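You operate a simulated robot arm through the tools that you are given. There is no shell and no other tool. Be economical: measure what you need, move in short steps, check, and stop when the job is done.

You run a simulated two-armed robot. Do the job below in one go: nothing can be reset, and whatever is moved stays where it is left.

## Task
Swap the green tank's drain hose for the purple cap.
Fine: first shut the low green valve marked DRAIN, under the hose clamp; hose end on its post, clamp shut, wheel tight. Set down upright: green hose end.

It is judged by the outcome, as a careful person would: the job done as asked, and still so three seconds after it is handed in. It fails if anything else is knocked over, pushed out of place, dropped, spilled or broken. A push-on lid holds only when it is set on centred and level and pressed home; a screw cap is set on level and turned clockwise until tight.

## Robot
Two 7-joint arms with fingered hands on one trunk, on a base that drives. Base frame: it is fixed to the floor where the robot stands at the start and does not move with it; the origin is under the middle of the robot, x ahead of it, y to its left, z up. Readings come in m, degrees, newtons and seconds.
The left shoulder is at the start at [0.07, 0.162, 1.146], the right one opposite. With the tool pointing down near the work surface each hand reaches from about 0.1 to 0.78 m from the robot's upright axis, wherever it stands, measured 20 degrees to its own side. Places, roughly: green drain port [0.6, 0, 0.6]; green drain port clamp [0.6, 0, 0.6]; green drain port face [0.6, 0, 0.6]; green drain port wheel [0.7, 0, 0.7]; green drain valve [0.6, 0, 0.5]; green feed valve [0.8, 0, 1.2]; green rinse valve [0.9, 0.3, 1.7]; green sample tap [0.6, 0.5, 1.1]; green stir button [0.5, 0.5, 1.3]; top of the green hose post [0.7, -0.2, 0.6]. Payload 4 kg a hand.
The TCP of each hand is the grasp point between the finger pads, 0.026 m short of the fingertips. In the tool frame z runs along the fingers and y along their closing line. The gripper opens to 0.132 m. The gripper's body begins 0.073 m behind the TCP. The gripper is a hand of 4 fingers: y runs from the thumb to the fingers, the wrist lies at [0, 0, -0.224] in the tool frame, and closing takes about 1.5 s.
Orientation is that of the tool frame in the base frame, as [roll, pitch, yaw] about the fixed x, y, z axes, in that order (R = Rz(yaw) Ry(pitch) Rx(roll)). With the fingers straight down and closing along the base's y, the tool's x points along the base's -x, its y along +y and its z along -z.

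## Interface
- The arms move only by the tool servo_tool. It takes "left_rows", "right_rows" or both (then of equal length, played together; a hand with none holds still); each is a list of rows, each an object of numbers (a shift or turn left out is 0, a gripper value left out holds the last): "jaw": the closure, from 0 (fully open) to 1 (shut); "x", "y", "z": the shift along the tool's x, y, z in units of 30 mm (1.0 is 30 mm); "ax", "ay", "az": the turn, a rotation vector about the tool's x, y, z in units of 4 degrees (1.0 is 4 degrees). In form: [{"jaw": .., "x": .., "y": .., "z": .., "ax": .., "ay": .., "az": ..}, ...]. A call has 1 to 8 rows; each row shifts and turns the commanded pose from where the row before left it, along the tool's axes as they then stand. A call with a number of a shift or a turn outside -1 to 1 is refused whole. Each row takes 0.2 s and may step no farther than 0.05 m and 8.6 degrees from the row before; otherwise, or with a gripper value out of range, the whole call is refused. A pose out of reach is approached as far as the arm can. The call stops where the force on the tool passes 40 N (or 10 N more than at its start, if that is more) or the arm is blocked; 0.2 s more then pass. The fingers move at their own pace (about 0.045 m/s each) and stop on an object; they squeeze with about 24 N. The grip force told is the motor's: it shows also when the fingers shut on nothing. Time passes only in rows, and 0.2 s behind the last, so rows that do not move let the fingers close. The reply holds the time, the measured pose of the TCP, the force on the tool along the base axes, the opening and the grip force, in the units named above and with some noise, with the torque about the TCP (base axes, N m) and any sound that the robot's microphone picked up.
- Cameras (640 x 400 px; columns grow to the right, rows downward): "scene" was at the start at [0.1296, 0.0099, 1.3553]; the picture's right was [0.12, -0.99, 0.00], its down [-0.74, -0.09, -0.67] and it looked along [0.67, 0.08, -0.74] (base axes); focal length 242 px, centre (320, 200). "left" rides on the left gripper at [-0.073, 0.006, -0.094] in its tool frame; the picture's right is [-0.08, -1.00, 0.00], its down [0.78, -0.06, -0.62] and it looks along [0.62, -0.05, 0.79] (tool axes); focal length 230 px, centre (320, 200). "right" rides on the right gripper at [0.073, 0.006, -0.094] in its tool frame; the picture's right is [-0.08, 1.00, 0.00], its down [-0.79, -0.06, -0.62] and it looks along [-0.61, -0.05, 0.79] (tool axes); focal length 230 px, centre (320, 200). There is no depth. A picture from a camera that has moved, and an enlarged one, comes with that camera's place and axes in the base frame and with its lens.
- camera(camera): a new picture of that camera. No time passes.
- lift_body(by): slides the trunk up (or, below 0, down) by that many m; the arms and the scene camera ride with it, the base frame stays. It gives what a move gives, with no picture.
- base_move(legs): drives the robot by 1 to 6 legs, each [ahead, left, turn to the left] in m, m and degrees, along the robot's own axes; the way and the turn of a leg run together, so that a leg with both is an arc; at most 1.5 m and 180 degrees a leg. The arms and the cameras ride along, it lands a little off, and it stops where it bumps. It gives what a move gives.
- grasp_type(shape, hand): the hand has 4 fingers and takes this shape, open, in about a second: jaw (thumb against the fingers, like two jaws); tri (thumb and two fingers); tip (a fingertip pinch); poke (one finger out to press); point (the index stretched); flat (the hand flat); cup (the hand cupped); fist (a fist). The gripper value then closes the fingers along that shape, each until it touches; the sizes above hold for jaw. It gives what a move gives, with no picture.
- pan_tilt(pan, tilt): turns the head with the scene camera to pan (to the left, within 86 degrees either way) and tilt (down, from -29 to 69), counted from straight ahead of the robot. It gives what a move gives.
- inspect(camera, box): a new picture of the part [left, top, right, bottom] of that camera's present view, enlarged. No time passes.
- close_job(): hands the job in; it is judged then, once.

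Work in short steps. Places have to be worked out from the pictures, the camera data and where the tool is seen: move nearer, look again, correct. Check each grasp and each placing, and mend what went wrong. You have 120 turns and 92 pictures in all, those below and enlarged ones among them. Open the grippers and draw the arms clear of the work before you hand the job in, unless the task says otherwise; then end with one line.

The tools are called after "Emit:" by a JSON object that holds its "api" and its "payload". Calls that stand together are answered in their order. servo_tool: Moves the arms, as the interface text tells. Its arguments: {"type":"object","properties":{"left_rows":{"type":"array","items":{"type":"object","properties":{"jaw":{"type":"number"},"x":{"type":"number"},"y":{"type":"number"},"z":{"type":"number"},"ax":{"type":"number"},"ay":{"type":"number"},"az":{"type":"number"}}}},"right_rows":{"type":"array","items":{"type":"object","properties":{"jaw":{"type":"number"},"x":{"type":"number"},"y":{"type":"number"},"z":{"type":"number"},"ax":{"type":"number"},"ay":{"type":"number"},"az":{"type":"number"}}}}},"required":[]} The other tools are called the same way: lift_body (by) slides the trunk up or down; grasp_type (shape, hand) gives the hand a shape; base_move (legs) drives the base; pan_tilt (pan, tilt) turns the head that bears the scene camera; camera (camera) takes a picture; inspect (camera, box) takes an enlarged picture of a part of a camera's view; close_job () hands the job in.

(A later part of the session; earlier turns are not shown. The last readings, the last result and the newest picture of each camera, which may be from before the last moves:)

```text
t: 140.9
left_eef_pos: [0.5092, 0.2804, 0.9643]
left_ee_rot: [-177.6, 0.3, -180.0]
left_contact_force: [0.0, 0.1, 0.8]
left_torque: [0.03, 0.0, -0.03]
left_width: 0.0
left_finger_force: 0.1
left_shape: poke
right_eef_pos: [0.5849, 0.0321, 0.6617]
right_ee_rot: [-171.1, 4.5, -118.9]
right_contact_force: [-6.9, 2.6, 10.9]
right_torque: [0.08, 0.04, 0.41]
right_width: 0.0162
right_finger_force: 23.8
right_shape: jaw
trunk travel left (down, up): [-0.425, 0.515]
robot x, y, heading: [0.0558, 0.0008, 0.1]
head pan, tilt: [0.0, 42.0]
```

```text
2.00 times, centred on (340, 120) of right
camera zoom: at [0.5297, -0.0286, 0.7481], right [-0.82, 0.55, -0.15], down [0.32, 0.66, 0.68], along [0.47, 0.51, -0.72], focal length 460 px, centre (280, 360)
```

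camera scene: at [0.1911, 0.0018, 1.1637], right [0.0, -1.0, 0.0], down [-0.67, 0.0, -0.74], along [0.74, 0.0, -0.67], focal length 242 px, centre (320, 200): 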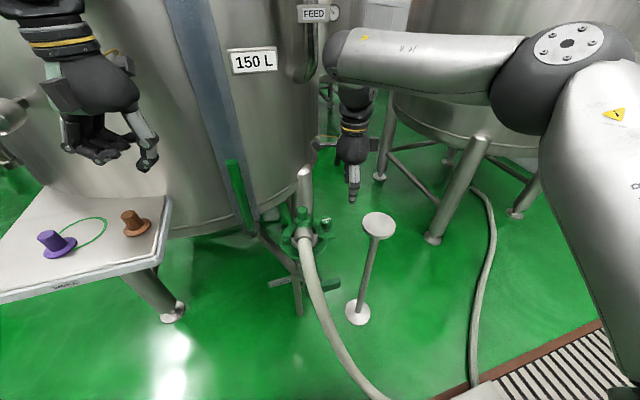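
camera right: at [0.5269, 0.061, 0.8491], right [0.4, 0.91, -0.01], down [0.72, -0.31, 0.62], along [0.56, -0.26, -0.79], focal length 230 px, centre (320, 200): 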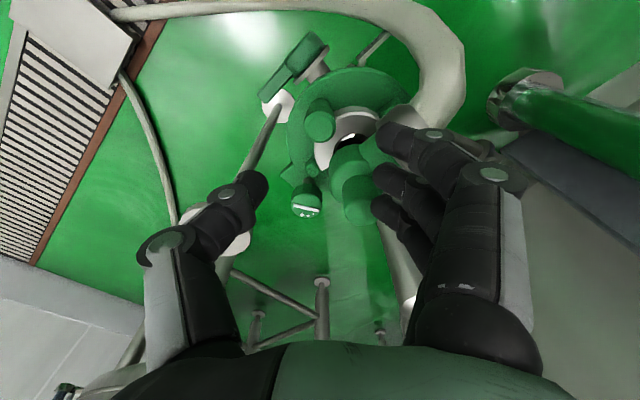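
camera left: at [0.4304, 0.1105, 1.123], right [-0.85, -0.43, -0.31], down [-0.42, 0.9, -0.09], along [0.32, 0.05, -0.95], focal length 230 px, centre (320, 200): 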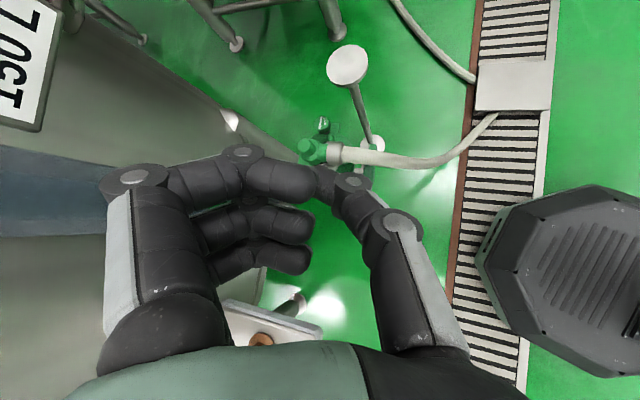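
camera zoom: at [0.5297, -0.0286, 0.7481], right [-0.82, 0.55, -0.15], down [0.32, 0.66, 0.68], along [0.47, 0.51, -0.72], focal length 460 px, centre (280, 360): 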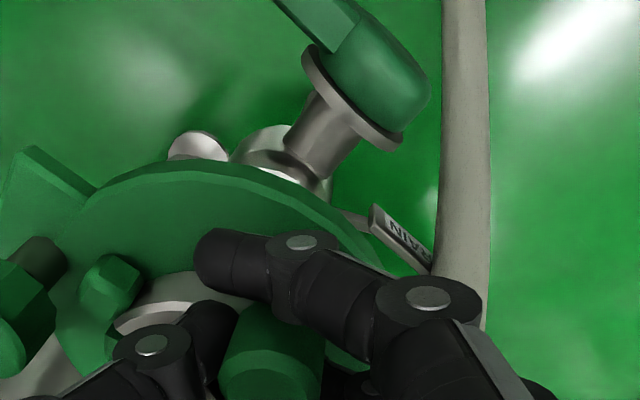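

The post is held between thumb and fingers. I pull it gently outward (towards the robot and slightly left) and watch the force.

Emit:
{"api": "servo_tool", "payload": {"right_rows": [{"y": 0.35}, {"y": 0.35}, {"y": 0.35}]}}

Emit:
{"api": "inspect", "payload": {"camera": "right", "box": [200, 20, 480, 220]}}

```text
t: 141.7
left_eef_pos: [0.508, 0.2806, 0.9661]
left_ee_rot: [-177.6, 0.4, 180.0]
left_contact_force: [0.6, -0.2, 0.2]
left_torque: [0.02, -0.03, -0.02]
left_width: 0.0
left_finger_force: 0.1
left_shape: poke
right_eef_pos: [0.5599, 0.0469, 0.6602]
right_ee_rot: [-170.8, 4.9, -119.0]
right_contact_force: [0.0, -4.7, 41.7]
right_torque: [-0.55, -0.52, -0.21]
right_width: 0.0169
right_finger_force: 23.9
right_shape: jaw
trunk travel left (down, up): [-0.425, 0.515]
robot x, y, heading: [0.0572, -0.0028, 0.2]
head pan, tilt: [0.0, 42.0]
```

```text
2.00 times, centred on (340, 120) of right
camera zoom: at [0.5029, -0.0136, 0.7458], right [-0.82, 0.56, -0.15], down [0.32, 0.66, 0.68], along [0.48, 0.51, -0.71], focal length 460 px, centre (280, 360)
```

zoom: 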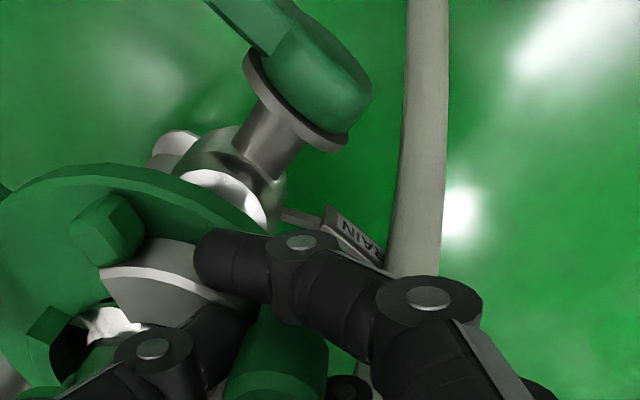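

The front jaw opens, carrying the right-hand block with it. I relieve the downward pressure slightly and continue along the arc.

Emit:
{"api": "servo_tool", "payload": {"right_rows": [{"z": -0.12}, {"x": -0.2, "y": 0.26}, {"x": -0.2, "y": 0.26}, {"x": -0.28, "y": 0.25}, {"x": -0.28, "y": 0.25}]}}

Emit:
{"api": "inspect", "payload": {"camera": "scene", "box": [265, 190, 365, 270]}}

```text
t: 142.9
left_eef_pos: [0.5081, 0.2791, 0.9661]
left_ee_rot: [-177.7, 0.3, -180.0]
left_contact_force: [0.4, -0.1, 0.7]
left_torque: [0.0, -0.01, -0.03]
left_width: 0.0
left_finger_force: 0.2
left_shape: poke
right_eef_pos: [0.546, 0.0857, 0.659]
right_ee_rot: [-170.9, 4.7, -119.1]
right_contact_force: [-1.5, -11.9, 33.6]
right_torque: [-0.84, -0.07, -0.84]
right_width: 0.017
right_finger_force: 23.3
right_shape: jaw
trunk travel left (down, up): [-0.425, 0.515]
robot x, y, heading: [0.0563, -0.0003, 0.4]
head pan, tilt: [0.0, 42.0]
```

```text
5.00 times, centred on (315, 230) of scene
camera zoom: at [0.1887, -0.0007, 1.1641], right [0.0, -1.0, 0.0], down [-0.67, 0.0, -0.74], along [0.74, 0.0, -0.67], focal length 1211 px, centre (345, 50)
```

zoom: 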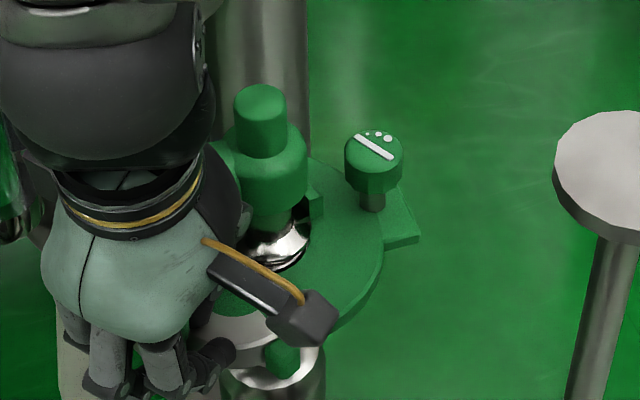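

The jaw is swung most of the way and the hose flange on the port is exposed. I push slightly further, then release and lift.

Emit:
{"api": "servo_tool", "payload": {"right_rows": [{"x": -0.34, "y": 0.15}, {"x": -0.34, "y": 0.1}, {"jaw": 0.5}, {}, {}, {}, {"z": -1}, {"z": -1}]}}

Emit:
{"api": "servo_tool", "payload": {"right_rows": [{"z": -1}, {"z": -1}, {"x": 0.9}, {"x": 0.9}]}}

Emit:
{"api": "inspect", "payload": {"camera": "scene", "box": [255, 190, 355, 270]}}

```text
t: 144.7
left_eef_pos: [0.5107, 0.281, 0.9652]
left_ee_rot: [-177.6, 0.2, -179.9]
left_contact_force: [0.7, 0.5, 0.3]
left_torque: [-0.01, -0.03, 0.0]
left_width: 0.0
left_finger_force: 0.1
left_shape: poke
right_eef_pos: [0.5385, 0.1081, 0.7158]
right_ee_rot: [-171.0, 4.6, -119.0]
right_contact_force: [0.6, -0.5, -0.5]
right_torque: [0.0, -0.01, -0.01]
right_width: 0.066
right_finger_force: 0.1
right_shape: jaw
trunk travel left (down, up): [-0.425, 0.515]
robot x, y, heading: [0.0559, -0.0003, 0.1]
head pan, tilt: [0.0, 42.0]
```

```text
t: 145.7
left_eef_pos: [0.51, 0.2802, 0.964]
left_ee_rot: [-177.7, 0.2, 180.0]
left_contact_force: [0.1, 0.8, 0.3]
left_torque: [-0.01, -0.05, 0.0]
left_width: 0.0
left_finger_force: 0.0
left_shape: poke
right_eef_pos: [0.5023, 0.0636, 0.7715]
right_ee_rot: [-171.1, 4.6, -119.1]
right_contact_force: [0.2, -0.7, 0.0]
right_torque: [-0.05, -0.01, 0.0]
right_width: 0.066
right_finger_force: 0.0
right_shape: jaw
trunk travel left (down, up): [-0.425, 0.515]
robot x, y, heading: [0.0551, 0.0028, 0.2]
head pan, tilt: [0.0, 42.0]
```

```text
5.00 times, centred on (305, 230) of scene
camera zoom: at [0.1914, 0.0004, 1.1637], right [0.0, -1.0, 0.0], down [-0.67, 0.0, -0.74], along [0.74, 0.0, -0.67], focal length 1211 px, centre (395, 50)
```

zoom: 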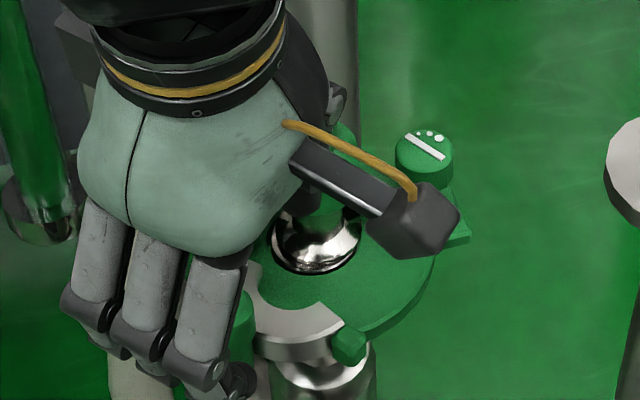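

The clamp is open. Now I raise the right hand, undo the lean, and turn it back clockwise to about yaw 97° for gripping the elbow knob.

Emit:
{"api": "servo_tool", "payload": {"right_rows": [{"z": -0.8, "x": 0.5}, {"z": -0.7, "ax": -0.87, "ay": 0.5}, {"ax": -0.87, "ay": 0.5}, {"ax": -0.43, "ay": 0.25}, {"az": 1}, {"az": 1}, {"az": 1}, {"az": 1}]}}

Emit:
{"api": "servo_tool", "payload": {"right_rows": [{"az": 1}, {"az": 1}, {"az": 1}, {"az": 1}, {"az": 1}, {"az": 1}, {"az": 1}, {"az": 1}]}}

Emit:
{"api": "servo_tool", "payload": {"right_rows": [{"az": 1}, {"az": 1}, {"az": 1}, {"az": 1}, {"az": 1}, {"az": 1}, {"az": 1}, {"az": 1}]}}

Emit:
{"api": "servo_tool", "payload": {"right_rows": [{"az": 1}, {"az": 1}, {"az": 1}, {"az": 1}, {"az": 1}, {"az": 1}, {"az": 1}, {"az": 1}]}}

Emit:
{"api": "servo_tool", "payload": {"right_rows": [{"az": 1}, {"az": 1}, {"az": 1}, {"az": 1}, {"az": 1}, {"az": 1}, {"az": 1}, {"az": 1}]}}

Emit:
{"api": "inspect", "payload": {"camera": "scene", "box": [255, 170, 365, 260]}}

```text
t: 147.5
left_eef_pos: [0.5099, 0.2797, 0.9652]
left_ee_rot: [-177.6, 0.2, 179.9]
left_contact_force: [0.8, -0.2, 0.0]
left_torque: [0.02, 0.0, -0.03]
left_width: 0.0
left_finger_force: 0.0
left_shape: poke
right_eef_pos: [0.489, 0.0505, 0.8161]
right_ee_rot: [-179.6, -0.4, -135.5]
right_contact_force: [0.6, 0.2, -1.0]
right_torque: [0.0, -0.01, 0.01]
right_width: 0.0661
right_finger_force: 0.0
right_shape: jaw
trunk travel left (down, up): [-0.425, 0.515]
robot x, y, heading: [0.0552, 0.0015, 0.1]
head pan, tilt: [0.0, 42.0]
```

```text
t: 149.3
left_eef_pos: [0.5099, 0.2806, 0.9648]
left_ee_rot: [-177.6, 0.2, 180.0]
left_contact_force: [-1.2, -0.8, -0.4]
left_torque: [-0.03, -0.01, 0.0]
left_width: 0.0
left_finger_force: 0.1
left_shape: poke
right_eef_pos: [0.4887, 0.0505, 0.8156]
right_ee_rot: [-179.6, -0.2, -167.5]
right_contact_force: [0.3, -1.0, 0.1]
right_torque: [-0.02, -0.02, 0.0]
right_width: 0.0658
right_finger_force: 0.1
right_shape: jaw
trunk travel left (down, up): [-0.425, 0.515]
robot x, y, heading: [0.0583, 0.0027, -0.2]
head pan, tilt: [0.0, 42.0]
```

```text
t: 151.1
left_eef_pos: [0.5096, 0.2811, 0.9655]
left_ee_rot: [-177.5, 0.2, 180.0]
left_contact_force: [-0.2, 0.4, 0.4]
left_torque: [-0.02, -0.01, -0.01]
left_width: 0.0
left_finger_force: 0.1
left_shape: poke
right_eef_pos: [0.4895, 0.0496, 0.8158]
right_ee_rot: [-179.6, 0.1, 160.6]
right_contact_force: [0.4, -0.1, 0.5]
right_torque: [-0.02, 0.03, 0.02]
right_width: 0.0657
right_finger_force: 0.0
right_shape: jaw
trunk travel left (down, up): [-0.425, 0.515]
robot x, y, heading: [0.0559, -0.0037, 0.2]
head pan, tilt: [0.0, 42.0]
```

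```text
t: 152.9
left_eef_pos: [0.5099, 0.2803, 0.9652]
left_ee_rot: [-177.6, 0.2, -180.0]
left_contact_force: [-0.3, 0.5, 0.1]
left_torque: [0.0, -0.02, -0.02]
left_width: 0.0
left_finger_force: 0.1
left_shape: poke
right_eef_pos: [0.4889, 0.0502, 0.8152]
right_ee_rot: [-179.6, 0.4, 128.5]
right_contact_force: [-0.2, 0.5, -0.5]
right_torque: [0.0, 0.0, 0.0]
right_width: 0.0659
right_finger_force: 0.0
right_shape: jaw
trunk travel left (down, up): [-0.425, 0.515]
robot x, y, heading: [0.0571, -0.0005, 0.1]
head pan, tilt: [0.0, 42.0]
```

```text
t: 154.7
left_eef_pos: [0.5107, 0.2811, 0.9644]
left_ee_rot: [-177.6, 0.1, -180.0]
left_contact_force: [0.3, 0.6, -0.4]
left_torque: [-0.01, 0.03, 0.0]
left_width: 0.0002
left_finger_force: 0.1
left_shape: poke
right_eef_pos: [0.4884, 0.0499, 0.8157]
right_ee_rot: [-179.9, 0.4, 104.6]
right_contact_force: [0.2, 0.2, 0.6]
right_torque: [0.03, 0.04, 0.02]
right_width: 0.0656
right_finger_force: 0.1
right_shape: jaw
right hand out of reach, approached as far as the arm can: row 7, 8
trunk travel left (down, up): [-0.425, 0.515]
robot x, y, heading: [0.0577, 0.0007, 0.1]
head pan, tilt: [0.0, 42.0]
```

```text
4.44 times, centred on (310, 215) of scene
camera zoom: at [0.1917, 0.0008, 1.1636], right [0.0, -1.0, 0.0], down [-0.67, 0.0, -0.74], along [0.74, 0.0, -0.67], focal length 1076 px, centre (364, 133)
```

zoom: 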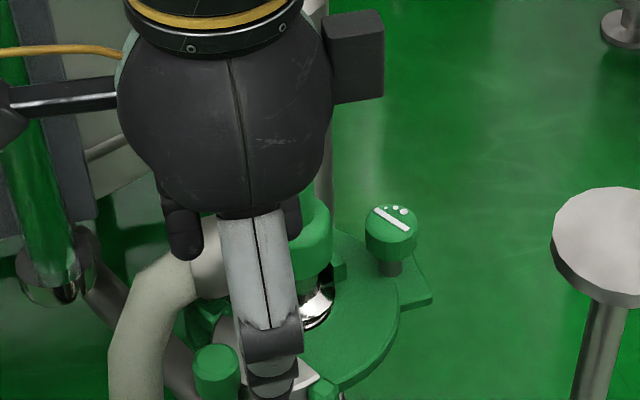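

I move over the knob and check the measured position before descending.

Emit:
{"api": "servo_tool", "payload": {"right_rows": [{"y": 0.97, "x": -0.15}, {"y": 0.97, "x": -0.15}, {"y": 0.97, "x": -0.15}, {"y": 0.97, "x": -0.15}, {"y": 0.97, "x": -0.15}, {}]}}

```text
t: 156.1
left_eef_pos: [0.5103, 0.281, 0.9657]
left_ee_rot: [-177.8, 0.3, 180.0]
left_contact_force: [0.1, -0.2, 0.5]
left_torque: [0.02, -0.01, 0.01]
left_width: 0.0
left_finger_force: 0.0
left_shape: poke
right_eef_pos: [0.6357, 0.0644, 0.8147]
right_ee_rot: [-179.9, 0.4, 104.6]
right_contact_force: [0.1, 0.1, 0.5]
right_torque: [0.04, -0.02, -0.01]
right_width: 0.0659
right_finger_force: 0.1
right_shape: jaw
trunk travel left (down, up): [-0.425, 0.515]
robot x, y, heading: [0.06, -0.002, 0.1]
head pan, tilt: [0.0, 42.0]
```

Emit:
{"api": "servo_tool", "payload": {"right_rows": [{"x": -0.56, "y": -0.13}, {"z": 0.8}, {"z": 0.8}, {"z": 0.8}, {"z": 0.8}, {"jaw": 1}, {}, {}]}}

Emit:
{"api": "servo_tool", "payload": {"right_rows": [{}, {}, {"z": -0.2}, {"z": -0.2}, {"z": -0.3}]}}

Emit:
{"api": "inspect", "payload": {"camera": "scene", "box": [255, 170, 365, 260]}}

```text
t: 157.9
left_eef_pos: [0.5104, 0.2819, 0.965]
left_ee_rot: [-177.6, 0.2, 180.0]
left_contact_force: [-0.3, 0.8, -0.6]
left_torque: [0.04, -0.01, -0.03]
left_width: 0.0
left_finger_force: 0.1
left_shape: poke
right_eef_pos: [0.6364, 0.0456, 0.7197]
right_ee_rot: [-179.9, 0.4, 104.6]
right_contact_force: [1.5, -0.1, 2.3]
right_torque: [0.03, -0.05, -0.02]
right_width: 0.0236
right_finger_force: 16.4
right_shape: jaw
trunk travel left (down, up): [-0.425, 0.515]
robot x, y, heading: [0.0575, 0.0025, 0.3]
head pan, tilt: [0.0, 42.0]
```

```text
t: 159.1
left_eef_pos: [0.5097, 0.2798, 0.9646]
left_ee_rot: [-177.6, 0.2, 179.9]
left_contact_force: [-0.1, -0.5, 0.3]
left_torque: [0.0, 0.0, -0.04]
left_width: 0.0
left_finger_force: 0.1
left_shape: poke
right_eef_pos: [0.6353, 0.046, 0.7397]
right_ee_rot: [-179.8, 0.4, 104.7]
right_contact_force: [0.1, 0.6, -2.5]
right_torque: [0.0, -0.01, -0.01]
right_width: 0.023
right_finger_force: 24.0
right_shape: jaw
trunk travel left (down, up): [-0.425, 0.515]
robot x, y, heading: [0.0596, 0.0026, 0.2]
head pan, tilt: [0.0, 42.0]
```

```text
4.44 times, centred on (310, 215) of scene
camera zoom: at [0.1918, 0.0009, 1.1636], right [0.0, -1.0, 0.0], down [-0.67, 0.0, -0.74], along [0.74, 0.0, -0.67], focal length 1076 px, centre (364, 133)
```

zoom: 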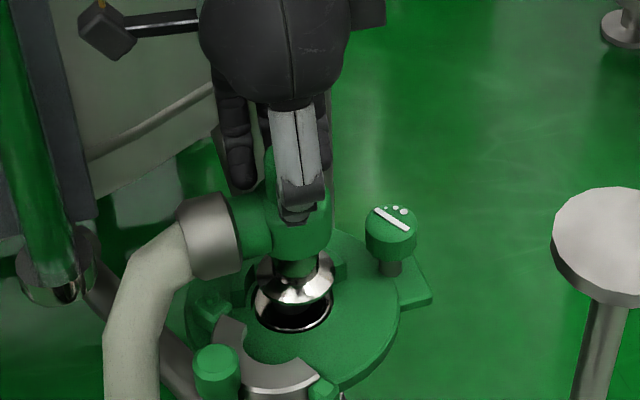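

The hose end lifts freely off the port. I raise it to clear the wheel and carry it sideways toward the post at about (0.685, -0.176).

Emit:
{"api": "servo_tool", "payload": {"right_rows": [{"z": -0.7}, {"z": -0.7}, {"z": -0.8}, {"x": -0.6}, {"x": -0.9, "y": -0.04}, {"x": -0.9, "y": -0.04}, {"x": -0.9, "y": -0.04}, {"x": -0.9, "y": -0.04}]}}

Emit:
{"api": "servo_tool", "payload": {"right_rows": [{"x": -0.9, "y": -0.04}, {"x": -0.9, "y": -0.04}, {"x": -0.9, "az": -0.5}, {"x": -0.6, "az": -1}, {"az": -1}, {"az": -1}, {"az": -1}, {"az": -1}]}}

Emit:
{"api": "servo_tool", "payload": {"right_rows": [{"az": -1}, {"az": -1}, {"az": -1}, {"az": -1}, {"az": -1}, {"az": -1}, {"az": -1}, {"az": -1}]}}

Emit:
{"api": "camera", "payload": {"camera": "scene"}}

```text
t: 160.9
left_eef_pos: [0.5113, 0.2788, 0.9647]
left_ee_rot: [-177.7, 0.1, -180.0]
left_contact_force: [0.0, 0.4, 0.1]
left_torque: [0.01, -0.02, 0.02]
left_width: 0.0
left_finger_force: 0.1
left_shape: poke
right_eef_pos: [0.6641, -0.0791, 0.8083]
right_ee_rot: [-179.7, 0.4, 104.7]
right_contact_force: [0.0, -0.1, -3.3]
right_torque: [0.0, -0.01, 0.02]
right_width: 0.023
right_finger_force: 24.3
right_shape: jaw
trunk travel left (down, up): [-0.425, 0.515]
robot x, y, heading: [0.0568, 0.0027, 0.3]
head pan, tilt: [0.0, 42.0]
```

```text
t: 162.7
left_eef_pos: [0.5109, 0.2802, 0.9643]
left_ee_rot: [-177.6, 0.1, -180.0]
left_contact_force: [-0.4, 0.0, 0.3]
left_torque: [0.02, 0.01, -0.03]
left_width: 0.0001
left_finger_force: 0.2
left_shape: poke
right_eef_pos: [0.688, -0.1716, 0.8085]
right_ee_rot: [-179.7, 0.3, 126.7]
right_contact_force: [0.2, -0.4, -3.5]
right_torque: [-0.02, 0.02, -0.02]
right_width: 0.0229
right_finger_force: 23.4
right_shape: jaw
trunk travel left (down, up): [-0.425, 0.515]
robot x, y, heading: [0.0594, -0.0, -0.0]
head pan, tilt: [0.0, 42.0]
```

```text
t: 164.5
left_eef_pos: [0.5111, 0.2799, 0.9639]
left_ee_rot: [-177.7, 0.1, -180.0]
left_contact_force: [-0.6, 0.1, -0.2]
left_torque: [0.02, -0.01, 0.02]
left_width: 0.0002
left_finger_force: 0.0
left_shape: poke
right_eef_pos: [0.6865, -0.1724, 0.8067]
right_ee_rot: [-179.6, 0.0, 158.7]
right_contact_force: [-0.2, -0.1, -3.1]
right_torque: [0.02, 0.0, -0.01]
right_width: 0.0231
right_finger_force: 24.3
right_shape: jaw
trunk travel left (down, up): [-0.425, 0.515]
robot x, y, heading: [0.0536, 0.0002, 0.2]
head pan, tilt: [0.0, 42.0]
```

```text
12 pictures are left
camera scene: at [0.1921, 0.0007, 1.1636], right [0.0, -1.0, 0.0], down [-0.67, 0.0, -0.74], along [0.74, 0.0, -0.67], focal length 242 px, centre (320, 200)
```

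scene: 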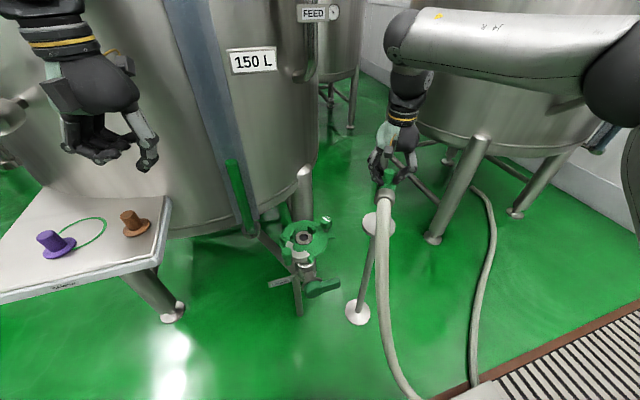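

The hose end is above the post disc (≈(0.690, -0.176)). I correct a few mm and lower it, slowing near the expected contact height.

Emit:
{"api": "servo_tool", "payload": {"right_rows": [{"x": -0.13, "y": -0.06}, {"z": 0.9}, {"z": 0.9}, {"z": 0.9}, {"z": 0.15}, {"z": 0.1}]}}

Emit:
{"api": "inspect", "payload": {"camera": "scene", "box": [345, 160, 425, 240]}}

```text
t: 165.9
left_eef_pos: [0.5101, 0.2804, 0.9648]
left_ee_rot: [-177.5, 0.2, -180.0]
left_contact_force: [0.4, -0.3, 0.4]
left_torque: [-0.03, -0.01, 0.0]
left_width: 0.0
left_finger_force: 0.1
left_shape: poke
right_eef_pos: [0.6885, -0.1762, 0.7189]
right_ee_rot: [-179.6, 0.2, 158.6]
right_contact_force: [-0.2, -0.3, -1.0]
right_torque: [0.05, 0.01, 0.01]
right_width: 0.0226
right_finger_force: 23.8
right_shape: jaw
trunk travel left (down, up): [-0.425, 0.515]
robot x, y, heading: [0.0572, -0.001, 0.4]
head pan, tilt: [0.0, 42.0]
```

```text
5.00 times, centred on (385, 200) of scene
camera zoom: at [0.1916, 0.0007, 1.1637], right [0.0, -1.0, 0.0], down [-0.67, 0.0, -0.74], along [0.74, 0.0, -0.67], focal length 1211 px, centre (-5, 200)
```

zoom: 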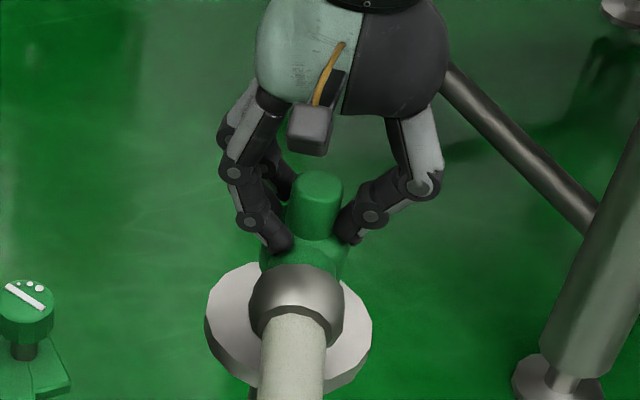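

The flange looks centred over the disc and the load is starting to come off. I lower in small steps until it rests, then check the force.

Emit:
{"api": "servo_tool", "payload": {"right_rows": [{"z": 0.1}, {"z": 0.1}]}}

```text
t: 166.5
left_eef_pos: [0.5084, 0.2822, 0.9663]
left_ee_rot: [-177.6, 0.3, 180.0]
left_contact_force: [0.0, 0.0, -0.1]
left_torque: [0.01, -0.02, 0.02]
left_width: 0.0
left_finger_force: 0.1
left_shape: poke
right_eef_pos: [0.6885, -0.1756, 0.7186]
right_ee_rot: [-179.9, 0.5, 158.6]
right_contact_force: [0.7, -3.3, 29.6]
right_torque: [-0.11, 0.06, -0.04]
right_width: 0.0235
right_finger_force: 24.3
right_shape: jaw
trunk travel left (down, up): [-0.425, 0.515]
robot x, y, heading: [0.0552, -0.0016, 0.4]
head pan, tilt: [0.0, 42.0]
```

It rests firmly on the post (TCP z 0.7186). I relieve the push and open the fingers, then lift straight up.

Emit:
{"api": "servo_tool", "payload": {"right_rows": [{"z": -0.18}, {"jaw": 0.5}, {}, {}, {}, {"z": -0.6}, {"z": -1}, {"z": -1}]}}

Emit:
{"api": "servo_tool", "payload": {"right_rows": [{"z": -1}, {"x": 0.3, "y": -1}, {"x": 0.3, "y": -1}, {"x": 0.3, "y": -1}]}}

Emit:
{"api": "inspect", "payload": {"camera": "scene", "box": [265, 170, 425, 270]}}

```text
t: 168.3
left_eef_pos: [0.5099, 0.2807, 0.9644]
left_ee_rot: [-177.6, 0.2, -179.9]
left_contact_force: [-0.2, 0.3, -0.2]
left_torque: [0.0, -0.01, -0.01]
left_width: 0.0
left_finger_force: 0.0
left_shape: poke
right_eef_pos: [0.6908, -0.1752, 0.8001]
right_ee_rot: [-179.6, 0.3, 158.5]
right_contact_force: [-0.7, 0.2, 0.3]
right_torque: [0.03, -0.03, -0.01]
right_width: 0.0651
right_finger_force: 0.1
right_shape: jaw
trunk travel left (down, up): [-0.425, 0.515]
robot x, y, heading: [0.055, -0.0003, 0.1]
head pan, tilt: [0.0, 42.0]
```

```text
t: 169.3
left_eef_pos: [0.509, 0.2791, 0.9659]
left_ee_rot: [-177.8, 0.2, -180.0]
left_contact_force: [-0.8, 0.4, 0.5]
left_torque: [0.01, -0.01, 0.0]
left_width: 0.0
left_finger_force: 0.1
left_shape: poke
right_eef_pos: [0.6315, -0.2495, 0.8282]
right_ee_rot: [-179.6, 0.1, 158.6]
right_contact_force: [0.7, -0.7, 0.8]
right_torque: [-0.02, 0.01, -0.02]
right_width: 0.0653
right_finger_force: 0.0
right_shape: jaw
trunk travel left (down, up): [-0.425, 0.515]
robot x, y, heading: [0.0562, 0.0027, 0.2]
head pan, tilt: [0.0, 42.0]
```

```text
4.00 times, centred on (345, 220) of scene
camera zoom: at [0.191, -0.0004, 1.1637], right [0.0, -1.0, 0.0], down [-0.67, 0.0, -0.74], along [0.74, 0.0, -0.67], focal length 969 px, centre (220, 120)
```

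zoom: 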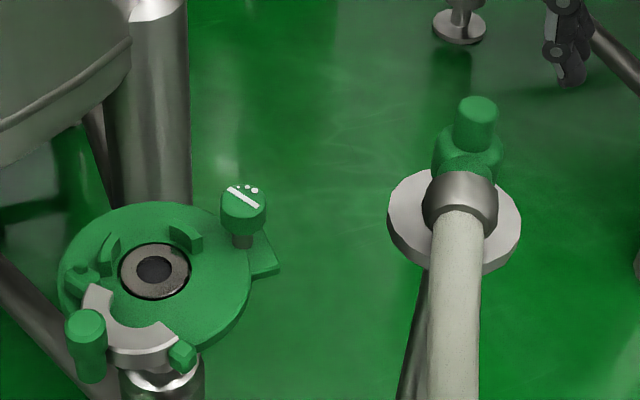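

The hose end stands upright on its post and the port is clear. For the purple cap (knob top ≈ (0.484, 0.502, 0.817)), the sample tap's nozzle hangs almost above it, so I'll take it from the front with the left hand pitched 45°. I park the right hand and stage the left.

Emit:
{"api": "grasp_type", "payload": {"hand": "left", "shape": "jaw"}}

Emit:
{"api": "servo_tool", "payload": {"left_rows": [{"ax": -0.6, "x": 1, "jaw": 0.5}, {"x": 1}, {"x": 1}, {"x": 1}, {"x": 1, "y": 0.5}, {"y": 1}, {"y": 1}, {"y": 1}]}}

Emit:
{"api": "servo_tool", "payload": {"left_rows": [{"y": 1, "ay": -1}, {"y": 1, "ay": -1}, {"y": 1, "ay": -1}, {"y": 0.9, "ay": -1}, {"ay": -1}, {"ay": -1}, {"ay": -1}, {"ay": -1}]}}

Emit:
{"api": "servo_tool", "payload": {"left_rows": [{"ay": -1}, {"ay": -1}, {"ay": -1}, {"ay": -0.25}]}}

Emit:
{"api": "pan_tilt", "payload": {"pan": 35, "tilt": 42}}

Emit:
{"api": "camera", "payload": {"camera": "scene"}}

```text
t: 170.2
left_eef_pos: [0.5104, 0.2804, 0.9659]
left_ee_rot: [-177.6, 0.2, -179.9]
left_contact_force: [0.1, 0.0, 0.1]
left_torque: [-0.01, -0.03, 0.01]
left_width: 0.1321
left_finger_force: 0.0
left_shape: jaw
right_eef_pos: [0.6327, -0.2488, 0.8265]
right_ee_rot: [-179.6, 0.2, 158.6]
right_contact_force: [0.4, 0.4, 0.7]
right_torque: [-0.02, -0.01, 0.01]
right_width: 0.0653
right_finger_force: 0.0
right_shape: jaw
trunk travel left (down, up): [-0.425, 0.515]
robot x, y, heading: [0.0579, -0.0003, -0.1]
head pan, tilt: [0.0, 42.0]
```

```text
t: 172.0
left_eef_pos: [0.4221, 0.3084, 0.8952]
left_ee_rot: [-179.9, 0.1, 179.9]
left_contact_force: [-0.8, 0.4, 0.3]
left_torque: [-0.04, 0.01, -0.01]
left_width: 0.067
left_finger_force: 0.1
left_shape: jaw
left hand out of reach, approached as far as the arm can: row 2, 3, 4, 5, 6, 7, 8
right_eef_pos: [0.6325, -0.2481, 0.8258]
right_ee_rot: [-179.5, 0.0, 158.6]
right_contact_force: [-0.2, -0.8, 0.5]
right_torque: [0.04, 0.02, 0.02]
right_width: 0.0655
right_finger_force: 0.1
right_shape: jaw
trunk travel left (down, up): [-0.425, 0.515]
robot x, y, heading: [0.0588, -0.0003, -0.2]
head pan, tilt: [0.0, 42.0]
```

```text
t: 173.8
left_eef_pos: [0.5007, 0.3633, 0.8532]
left_ee_rot: [-179.9, 32.2, -179.9]
left_contact_force: [-0.4, 0.4, 0.7]
left_torque: [0.01, -0.01, 0.02]
left_width: 0.0668
left_finger_force: 0.0
left_shape: jaw
left hand out of reach, approached as far as the arm can: row 1, 2, 3, 4, 5, 6, 7, 8
right_eef_pos: [0.6326, -0.2477, 0.8268]
right_ee_rot: [-179.6, 0.3, 158.6]
right_contact_force: [0.2, -0.2, -0.5]
right_torque: [0.0, -0.01, -0.01]
right_width: 0.0653
right_finger_force: 0.1
right_shape: jaw
trunk travel left (down, up): [-0.425, 0.515]
robot x, y, heading: [0.0577, -0.0025, -0.0]
head pan, tilt: [0.0, 42.0]
```

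```text
t: 174.8
left_eef_pos: [0.5139, 0.3673, 0.8569]
left_ee_rot: [180.0, 45.0, 179.9]
left_contact_force: [-0.7, 0.1, 0.9]
left_torque: [-0.03, -0.04, -0.01]
left_width: 0.0669
left_finger_force: 0.0
left_shape: jaw
left hand out of reach, approached as far as the arm can: row 1, 3, 4
right_eef_pos: [0.632, -0.2492, 0.8267]
right_ee_rot: [-179.6, 0.1, 158.6]
right_contact_force: [0.7, 0.5, -0.7]
right_torque: [0.04, 0.03, -0.02]
right_width: 0.0652
right_finger_force: 0.1
right_shape: jaw
trunk travel left (down, up): [-0.425, 0.515]
robot x, y, heading: [0.0552, 0.0007, 0.4]
head pan, tilt: [0.0, 42.0]
```

```text
t: 175.8
left_eef_pos: [0.5157, 0.3676, 0.8574]
left_ee_rot: [180.0, 45.1, -180.0]
left_contact_force: [-1.3, 0.8, -0.3]
left_torque: [0.01, -0.04, 0.03]
left_width: 0.0665
left_finger_force: 0.0
left_shape: jaw
right_eef_pos: [0.633, -0.2489, 0.8285]
right_ee_rot: [-179.6, 0.1, 158.7]
right_contact_force: [-1.2, -0.3, -0.3]
right_torque: [-0.03, 0.02, 0.02]
right_width: 0.065
right_finger_force: 0.1
right_shape: jaw
trunk travel left (down, up): [-0.425, 0.515]
robot x, y, heading: [0.0578, 0.0025, -0.0]
head pan, tilt: [35.0, 42.0]
```

```text
9 pictures are left
camera scene: at [0.1765, 0.0487, 1.1636], right [0.57, -0.82, 0.0], down [-0.55, -0.38, -0.74], along [0.61, 0.43, -0.67], focal length 242 px, centre (320, 200)
```

scene: 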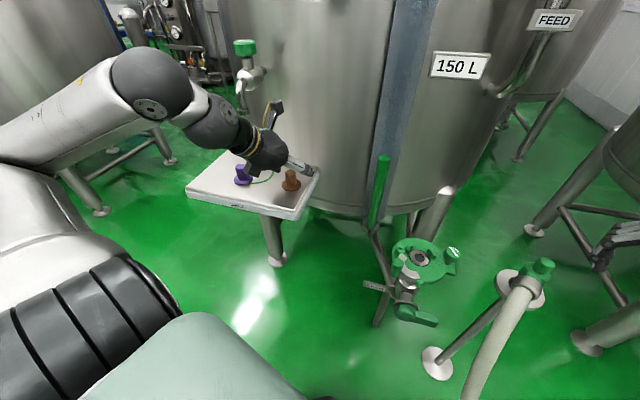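

The arm ran out of room this close, so the left hand drifted to (0.515, 0.368, 0.857), without touching. I raise the trunk a bit and back the base away to give the left arm space.

Emit:
{"api": "lift_body", "payload": {"by": 0.08}}

Emit:
{"api": "base_move", "payload": {"legs": [[-0.17, 0, 0]]}}

Emit:
{"api": "servo_tool", "payload": {"left_rows": [{"y": 1}, {"y": 1}, {"y": 1}, {"y": 1}, {"y": 0.5}]}}

```text
t: 176.9
left_eef_pos: [0.5159, 0.3674, 0.9361]
left_ee_rot: [-180.0, 45.0, 179.9]
left_contact_force: [-0.8, -0.5, 0.8]
left_torque: [-0.02, 0.0, 0.02]
left_width: 0.0665
left_finger_force: 0.0
left_shape: jaw
right_eef_pos: [0.6334, -0.2491, 0.9074]
right_ee_rot: [-179.7, 0.1, 158.6]
right_contact_force: [-0.2, 0.3, -0.1]
right_torque: [0.01, 0.0, 0.01]
right_width: 0.0652
right_finger_force: 0.0
right_shape: jaw
trunk travel left (down, up): [-0.505, 0.435]
robot x, y, heading: [0.0576, -0.0035, 0.2]
head pan, tilt: [35.0, 42.0]
```

```text
t: 178.4
left_eef_pos: [0.3453, 0.3678, 0.937]
left_ee_rot: [180.0, 45.1, -179.9]
left_contact_force: [-0.7, 0.2, 0.0]
left_torque: [0.02, -0.02, 0.01]
left_width: 0.0667
left_finger_force: 0.0
left_shape: jaw
right_eef_pos: [0.4633, -0.2483, 0.9064]
right_ee_rot: [-179.5, 0.3, 158.8]
right_contact_force: [0.1, 1.0, 0.5]
right_torque: [0.01, -0.02, 0.01]
right_width: 0.0654
right_finger_force: 0.2
right_shape: jaw
trunk travel left (down, up): [-0.505, 0.435]
robot x, y, heading: [-0.1082, 0.0007, 0.1]
head pan, tilt: [35.0, 42.0]
```

```text
t: 179.6
left_eef_pos: [0.3582, 0.4954, 0.9363]
left_ee_rot: [-180.0, 45.1, -180.0]
left_contact_force: [-0.3, -0.5, 0.0]
left_torque: [-0.01, -0.03, -0.02]
left_width: 0.0666
left_finger_force: 0.1
left_shape: jaw
left hand out of reach, approached as far as the arm can: row 1
right_eef_pos: [0.4643, -0.2481, 0.9058]
right_ee_rot: [-179.6, 0.1, 158.8]
right_contact_force: [-0.2, 0.3, 0.7]
right_torque: [0.0, 0.0, 0.01]
right_width: 0.065
right_finger_force: 0.1
right_shape: jaw
trunk travel left (down, up): [-0.505, 0.435]
robot x, y, heading: [-0.1115, 0.0002, 0.1]
head pan, tilt: [35.0, 42.0]
```

Now the reach is fine. I advance to a pre-grasp point about 9 cm short of the knob and look with the left camera.

Emit:
{"api": "servo_tool", "payload": {"left_rows": [{"z": 0.84, "y": 0.09, "x": -0.05}, {"z": 0.83, "y": 0.09, "x": -0.05}, {"z": 0.83, "y": 0.09, "x": -0.06}]}}

Emit:
{"api": "camera", "payload": {"camera": "left"}}

```text
t: 180.4
left_eef_pos: [0.4166, 0.5039, 0.8836]
left_ee_rot: [-180.0, 45.1, -179.8]
left_contact_force: [-0.7, 0.5, 0.4]
left_torque: [0.01, 0.01, -0.02]
left_width: 0.0667
left_finger_force: 0.1
left_shape: jaw
right_eef_pos: [0.4651, -0.2483, 0.9068]
right_ee_rot: [-179.6, 0.1, 158.7]
right_contact_force: [0.2, 0.6, -0.3]
right_torque: [-0.02, 0.05, 0.0]
right_width: 0.0656
right_finger_force: 0.1
right_shape: jaw
trunk travel left (down, up): [-0.505, 0.435]
robot x, y, heading: [-0.111, -0.0006, 0.3]
head pan, tilt: [35.0, 42.0]
```

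```text
8 pictures are left
camera left: at [0.3999, 0.5095, 1.0035], right [0.06, -1.0, 0.06], down [-0.99, -0.06, -0.12], along [0.12, -0.05, -0.99], focal length 230 px, centre (320, 200)
```

left: 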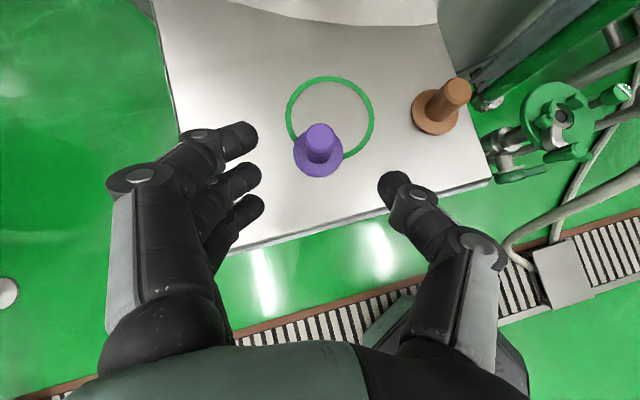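

The cap is at about (0.472, 0.502), knob top z ≈ 0.817. I advance onto the knob and close.

Emit:
{"api": "servo_tool", "payload": {"left_rows": [{"z": 0.87, "x": 0.09, "y": -0.03}, {"z": 0.86, "x": 0.09, "y": -0.03}, {"z": 0.86, "x": 0.08}, {"jaw": 1}, {}, {}, {}, {}]}}

Emit:
{"api": "servo_tool", "payload": {"left_rows": [{}, {"x": -0.3, "z": -0.3}, {"x": -0.3, "z": -0.3}]}}

Emit:
{"api": "camera", "payload": {"camera": "left"}}

```text
t: 182.2
left_eef_pos: [0.4661, 0.5023, 0.8258]
left_ee_rot: [-180.0, 45.1, 180.0]
left_contact_force: [-1.4, 0.9, 4.0]
left_torque: [0.11, 0.04, 0.05]
left_width: 0.012
left_finger_force: 23.6
left_shape: jaw
right_eef_pos: [0.4639, -0.249, 0.9065]
right_ee_rot: [-179.7, 0.1, 158.7]
right_contact_force: [-0.8, 0.1, 0.3]
right_torque: [0.0, 0.02, 0.0]
right_width: 0.0655
right_finger_force: 0.1
right_shape: jaw
trunk travel left (down, up): [-0.505, 0.435]
robot x, y, heading: [-0.1121, -0.0003, 0.2]
head pan, tilt: [35.0, 42.0]
```

```text
t: 183.0
left_eef_pos: [0.4647, 0.5014, 0.8509]
left_ee_rot: [-180.0, 45.0, -180.0]
left_contact_force: [-0.8, -0.3, -0.7]
left_torque: [-0.01, 0.03, -0.02]
left_width: 0.0119
left_finger_force: 23.6
left_shape: jaw
right_eef_pos: [0.4636, -0.248, 0.9068]
right_ee_rot: [-179.6, 0.1, 158.6]
right_contact_force: [-0.1, 0.0, 0.9]
right_torque: [0.02, -0.03, 0.0]
right_width: 0.0652
right_finger_force: 0.1
right_shape: jaw
trunk travel left (down, up): [-0.505, 0.435]
robot x, y, heading: [-0.1103, 0.0018, 0.4]
head pan, tilt: [35.0, 42.0]
```

```text
7 pictures are left
camera left: at [0.45, 0.5077, 0.9679], right [0.06, -1.0, 0.06], down [-0.99, -0.06, -0.12], along [0.12, -0.05, -0.99], focal length 230 px, centre (320, 200)
```

left: 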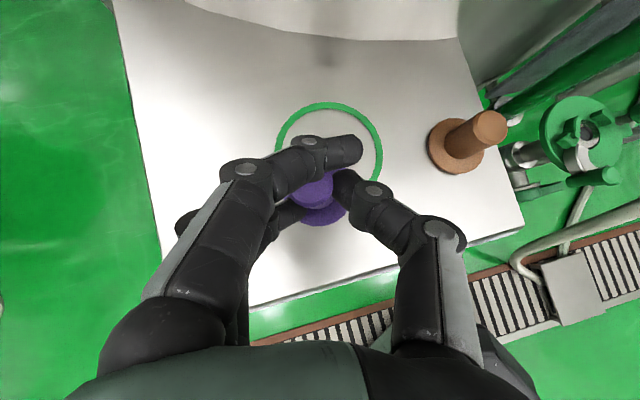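

The grip may be holding the knob by the lower fingers and thumb. I lift a further 6 cm and check whether the cap comes along.

Emit:
{"api": "servo_tool", "payload": {"left_rows": [{"x": -0.7, "z": -0.7}, {"x": -0.7, "z": -0.7}]}}

Emit:
{"api": "inspect", "payload": {"camera": "scene", "box": [195, 70, 335, 200]}}

```text
t: 183.6
left_eef_pos: [0.4662, 0.5007, 0.9101]
left_ee_rot: [-180.0, 45.0, -179.9]
left_contact_force: [-0.3, 0.3, -0.6]
left_torque: [0.0, 0.04, 0.01]
left_width: 0.0117
left_finger_force: 23.3
left_shape: jaw
right_eef_pos: [0.4652, -0.2486, 0.9072]
right_ee_rot: [-179.6, 0.1, 158.7]
right_contact_force: [-0.9, -0.2, -0.6]
right_torque: [-0.01, 0.02, -0.02]
right_width: 0.0655
right_finger_force: 0.0
right_shape: jaw
trunk travel left (down, up): [-0.505, 0.435]
robot x, y, heading: [-0.1098, -0.0023, 0.6]
head pan, tilt: [35.0, 42.0]
```

```text
3.08 times, centred on (265, 135) of scene
camera zoom: at [0.0081, 0.0485, 1.2436], right [0.58, -0.82, 0.0], down [-0.55, -0.39, -0.74], along [0.61, 0.43, -0.67], focal length 745 px, centre (489, 400)
```

zoom: 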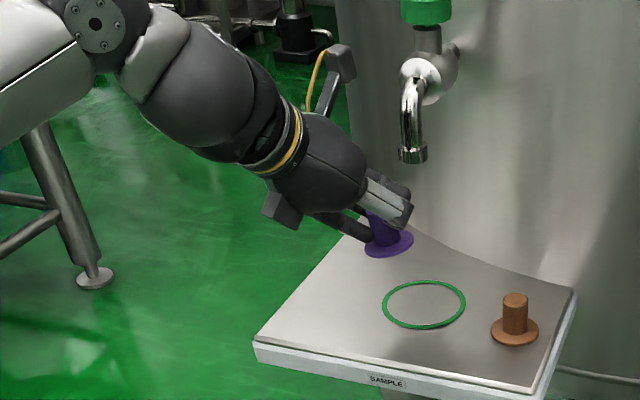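

The cap is lifted, slightly tilted in the grip. I carry it across to the port, keeping back from the tank, then approach to a few cm above the port.

Emit:
{"api": "servo_tool", "payload": {"left_rows": [{"y": -1}, {"y": -1}, {"y": -1}, {"y": -1}, {"y": -1}, {"y": -1}, {"y": -1}, {"y": -1}]}}

Emit:
{"api": "servo_tool", "payload": {"left_rows": [{"y": -1}, {"y": -1}, {"y": -1}, {"y": -1}, {"y": -1}, {"y": -1}, {"y": -1}, {"y": -0.15}]}}

Emit:
{"api": "pan_tilt", "payload": {"pan": 0, "tilt": 42}}

Emit:
{"api": "servo_tool", "payload": {"left_rows": [{"z": 1, "x": 0.08}, {"z": 1, "x": 0.08}, {"z": 1, "x": 0.08}, {"z": 1, "x": 0.08}, {"z": 1, "x": 0.08}, {"z": 1, "x": 0.08}, {"z": 1, "x": 0.08}, {"z": 1, "x": 0.08}]}}

```text
t: 185.4
left_eef_pos: [0.4652, 0.2606, 0.91]
left_ee_rot: [179.8, 45.1, 180.0]
left_contact_force: [-1.3, -0.9, -0.1]
left_torque: [0.04, 0.07, 0.05]
left_width: 0.0114
left_finger_force: 24.3
left_shape: jaw
right_eef_pos: [0.4644, -0.2482, 0.9062]
right_ee_rot: [-179.6, 0.1, 158.6]
right_contact_force: [-0.2, -0.1, -0.3]
right_torque: [0.04, 0.0, -0.02]
right_width: 0.0655
right_finger_force: 0.2
right_shape: jaw
trunk travel left (down, up): [-0.505, 0.435]
robot x, y, heading: [-0.1145, -0.0023, 0.3]
head pan, tilt: [35.0, 42.0]
```

```text
t: 187.2
left_eef_pos: [0.4668, 0.0479, 0.91]
left_ee_rot: [-180.0, 45.1, -179.9]
left_contact_force: [0.2, 0.1, -0.3]
left_torque: [0.0, 0.01, 0.03]
left_width: 0.0113
left_finger_force: 24.7
left_shape: jaw
right_eef_pos: [0.4656, -0.247, 0.9075]
right_ee_rot: [-179.5, 0.1, 158.7]
right_contact_force: [-0.4, -0.2, 0.9]
right_torque: [-0.02, -0.03, 0.01]
right_width: 0.0654
right_finger_force: 0.0
right_shape: jaw
trunk travel left (down, up): [-0.505, 0.435]
robot x, y, heading: [-0.112, -0.0016, 0.3]
head pan, tilt: [35.0, 42.0]
```

```text
t: 188.2
left_eef_pos: [0.466, 0.0472, 0.91]
left_ee_rot: [-180.0, 45.1, -179.9]
left_contact_force: [0.2, -0.1, -0.1]
left_torque: [0.02, 0.02, 0.02]
left_width: 0.0115
left_finger_force: 24.0
left_shape: jaw
right_eef_pos: [0.4645, -0.2474, 0.906]
right_ee_rot: [-179.6, 0.0, 158.7]
right_contact_force: [-0.1, 0.1, -0.9]
right_torque: [0.0, 0.0, -0.03]
right_width: 0.0652
right_finger_force: 0.0
right_shape: jaw
trunk travel left (down, up): [-0.505, 0.435]
robot x, y, heading: [-0.1119, -0.0009, 0.2]
head pan, tilt: [0.0, 42.0]
```

```text
t: 190.0
left_eef_pos: [0.6223, 0.0467, 0.7274]
left_ee_rot: [180.0, 45.0, -179.9]
left_contact_force: [-0.5, -1.0, 0.3]
left_torque: [-0.01, 0.0, 0.0]
left_width: 0.0113
left_finger_force: 23.9
left_shape: jaw
right_eef_pos: [0.4656, -0.2484, 0.9072]
right_ee_rot: [-179.7, 0.0, 158.8]
right_contact_force: [0.6, -1.3, 0.5]
right_torque: [-0.04, 0.01, -0.02]
right_width: 0.0652
right_finger_force: 0.1
right_shape: jaw
trunk travel left (down, up): [-0.505, 0.435]
robot x, y, heading: [-0.1113, -0.0, 0.2]
head pan, tilt: [0.0, 42.0]
```

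I check the cap's alignment and tilt over the port with the left camera (enlarged).

Emit:
{"api": "inspect", "payload": {"camera": "left", "box": [220, 60, 440, 260]}}

Emit:
{"api": "inspect", "payload": {"camera": "scene", "box": [280, 170, 370, 240]}}

```text
2.00 times, centred on (330, 160) of left
camera zoom: at [0.6072, 0.0523, 0.8462], right [0.06, -1.0, 0.05], down [-0.99, -0.06, -0.12], along [0.12, -0.05, -0.99], focal length 460 px, centre (300, 280)
```

zoom: 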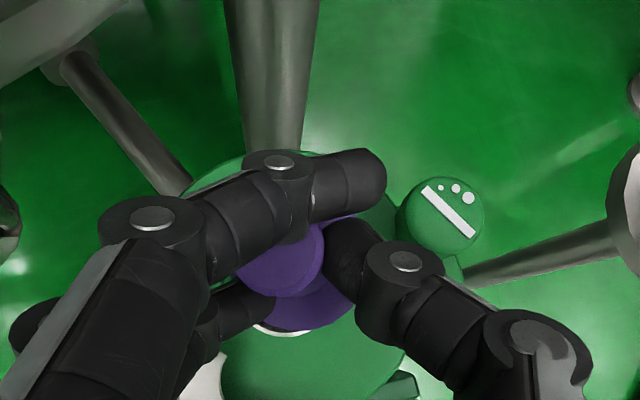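

```text
5.71 times, centred on (325, 205) of scene
camera zoom: at [0.0241, 0.0005, 1.2436], right [0.0, -1.0, 0.0], down [-0.67, 0.0, -0.74], along [0.74, 0.0, -0.67], focal length 1384 px, centre (291, 171)
```

zoom: 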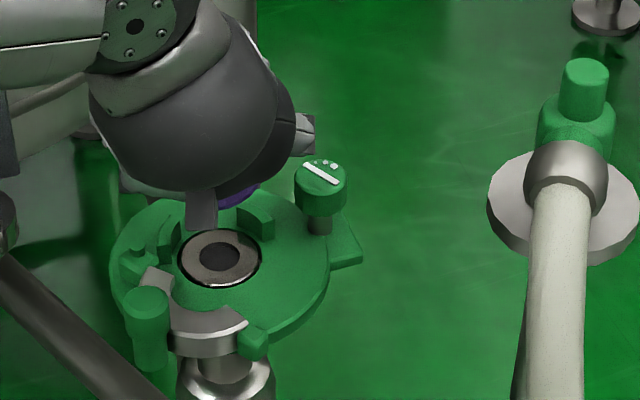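

Relative to the port the cap is within ~3 mm, with its top leaning a little toward the robot. I correct the pitch by 5°, shift slightly, and lower most of the way.

Emit:
{"api": "servo_tool", "payload": {"left_rows": [{"ay": 0.7}, {"ay": 0.55, "x": -0.077, "z": 0.064, "y": -0.1}, {"x": 0.32, "z": 0.383}, {"x": 0.32, "z": 0.383}, {"x": 0.28, "z": 0.33}, {}]}}

Emit:
{"api": "servo_tool", "payload": {"left_rows": [{"x": 0.06, "z": 0.075}, {"x": 0.06, "z": 0.075}]}}

```text
t: 191.4
left_eef_pos: [0.6266, 0.0437, 0.6847]
left_ee_rot: [-180.0, 40.0, -179.9]
left_contact_force: [0.7, 0.4, 0.0]
left_torque: [0.01, -0.01, 0.02]
left_width: 0.0114
left_finger_force: 23.8
left_shape: jaw
right_eef_pos: [0.4646, -0.2486, 0.9068]
right_ee_rot: [-179.6, 0.1, 158.7]
right_contact_force: [0.1, -0.1, 0.4]
right_torque: [0.0, 0.01, 0.0]
right_width: 0.0653
right_finger_force: 0.0
right_shape: jaw
trunk travel left (down, up): [-0.505, 0.435]
robot x, y, heading: [-0.1077, 0.0017, 0.1]
head pan, tilt: [0.0, 42.0]
```

```text
t: 192.0
left_eef_pos: [0.6261, 0.0442, 0.6797]
left_ee_rot: [-179.9, 40.2, -179.9]
left_contact_force: [-0.2, -0.1, -0.5]
left_torque: [-0.01, -0.03, 0.0]
left_width: 0.0114
left_finger_force: 24.3
left_shape: jaw
right_eef_pos: [0.4646, -0.2485, 0.9066]
right_ee_rot: [-179.5, 0.1, 158.7]
right_contact_force: [-0.7, 0.3, 0.7]
right_torque: [0.01, -0.01, 0.0]
right_width: 0.0654
right_finger_force: 0.0
right_shape: jaw
trunk travel left (down, up): [-0.505, 0.435]
robot x, y, heading: [-0.1111, -0.0005, 0.3]
head pan, tilt: [0.0, 42.0]
```

No contact yet; I keep lowering in 2 mm steps, watching the force.

Emit:
{"api": "servo_tool", "payload": {"left_rows": [{"x": 0.043, "z": 0.051}, {"x": 0.043, "z": 0.051}]}}

Emit:
{"api": "servo_tool", "payload": {"left_rows": [{"x": 0.043, "z": 0.051}, {"x": 0.043, "z": 0.051}]}}

Emit:
{"api": "servo_tool", "payload": {"left_rows": [{"x": 0.043, "z": 0.051}]}}

```text
t: 192.6
left_eef_pos: [0.6263, 0.0441, 0.6743]
left_ee_rot: [-180.0, 40.1, -179.9]
left_contact_force: [0.1, 0.4, -0.6]
left_torque: [0.0, 0.02, 0.0]
left_width: 0.0114
left_finger_force: 24.3
left_shape: jaw
right_eef_pos: [0.4648, -0.2479, 0.9072]
right_ee_rot: [-179.6, 0.1, 158.7]
right_contact_force: [-0.6, 0.1, 0.1]
right_torque: [0.03, -0.03, 0.0]
right_width: 0.0655
right_finger_force: 0.0
right_shape: jaw
trunk travel left (down, up): [-0.505, 0.435]
robot x, y, heading: [-0.1127, 0.0019, 0.4]
head pan, tilt: [0.0, 42.0]
```

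```text
t: 193.2
left_eef_pos: [0.6248, 0.0445, 0.6708]
left_ee_rot: [180.0, 40.0, -179.9]
left_contact_force: [0.8, -0.2, -0.2]
left_torque: [0.03, -0.02, 0.01]
left_width: 0.0112
left_finger_force: 24.2
left_shape: jaw
right_eef_pos: [0.4656, -0.2476, 0.906]
right_ee_rot: [-179.6, 0.2, 158.7]
right_contact_force: [0.0, 0.6, 0.2]
right_torque: [0.01, -0.03, 0.0]
right_width: 0.0655
right_finger_force: 0.1
right_shape: jaw
trunk travel left (down, up): [-0.505, 0.435]
robot x, y, heading: [-0.1091, -0.0006, 0.3]
head pan, tilt: [0.0, 42.0]
```

```text
t: 193.6
left_eef_pos: [0.6254, 0.0436, 0.6686]
left_ee_rot: [179.9, 40.0, -179.9]
left_contact_force: [0.0, -0.3, 2.0]
left_torque: [0.03, -0.02, -0.03]
left_width: 0.0115
left_finger_force: 23.7
left_shape: jaw
right_eef_pos: [0.4642, -0.2485, 0.9071]
right_ee_rot: [-179.6, 0.2, 158.7]
right_contact_force: [-0.1, -0.1, 0.4]
right_torque: [-0.06, 0.0, 0.01]
right_width: 0.0655
right_finger_force: 0.1
right_shape: jaw
trunk travel left (down, up): [-0.505, 0.435]
robot x, y, heading: [-0.1093, 0.0001, 0.2]
head pan, tilt: [0.0, 42.0]
```

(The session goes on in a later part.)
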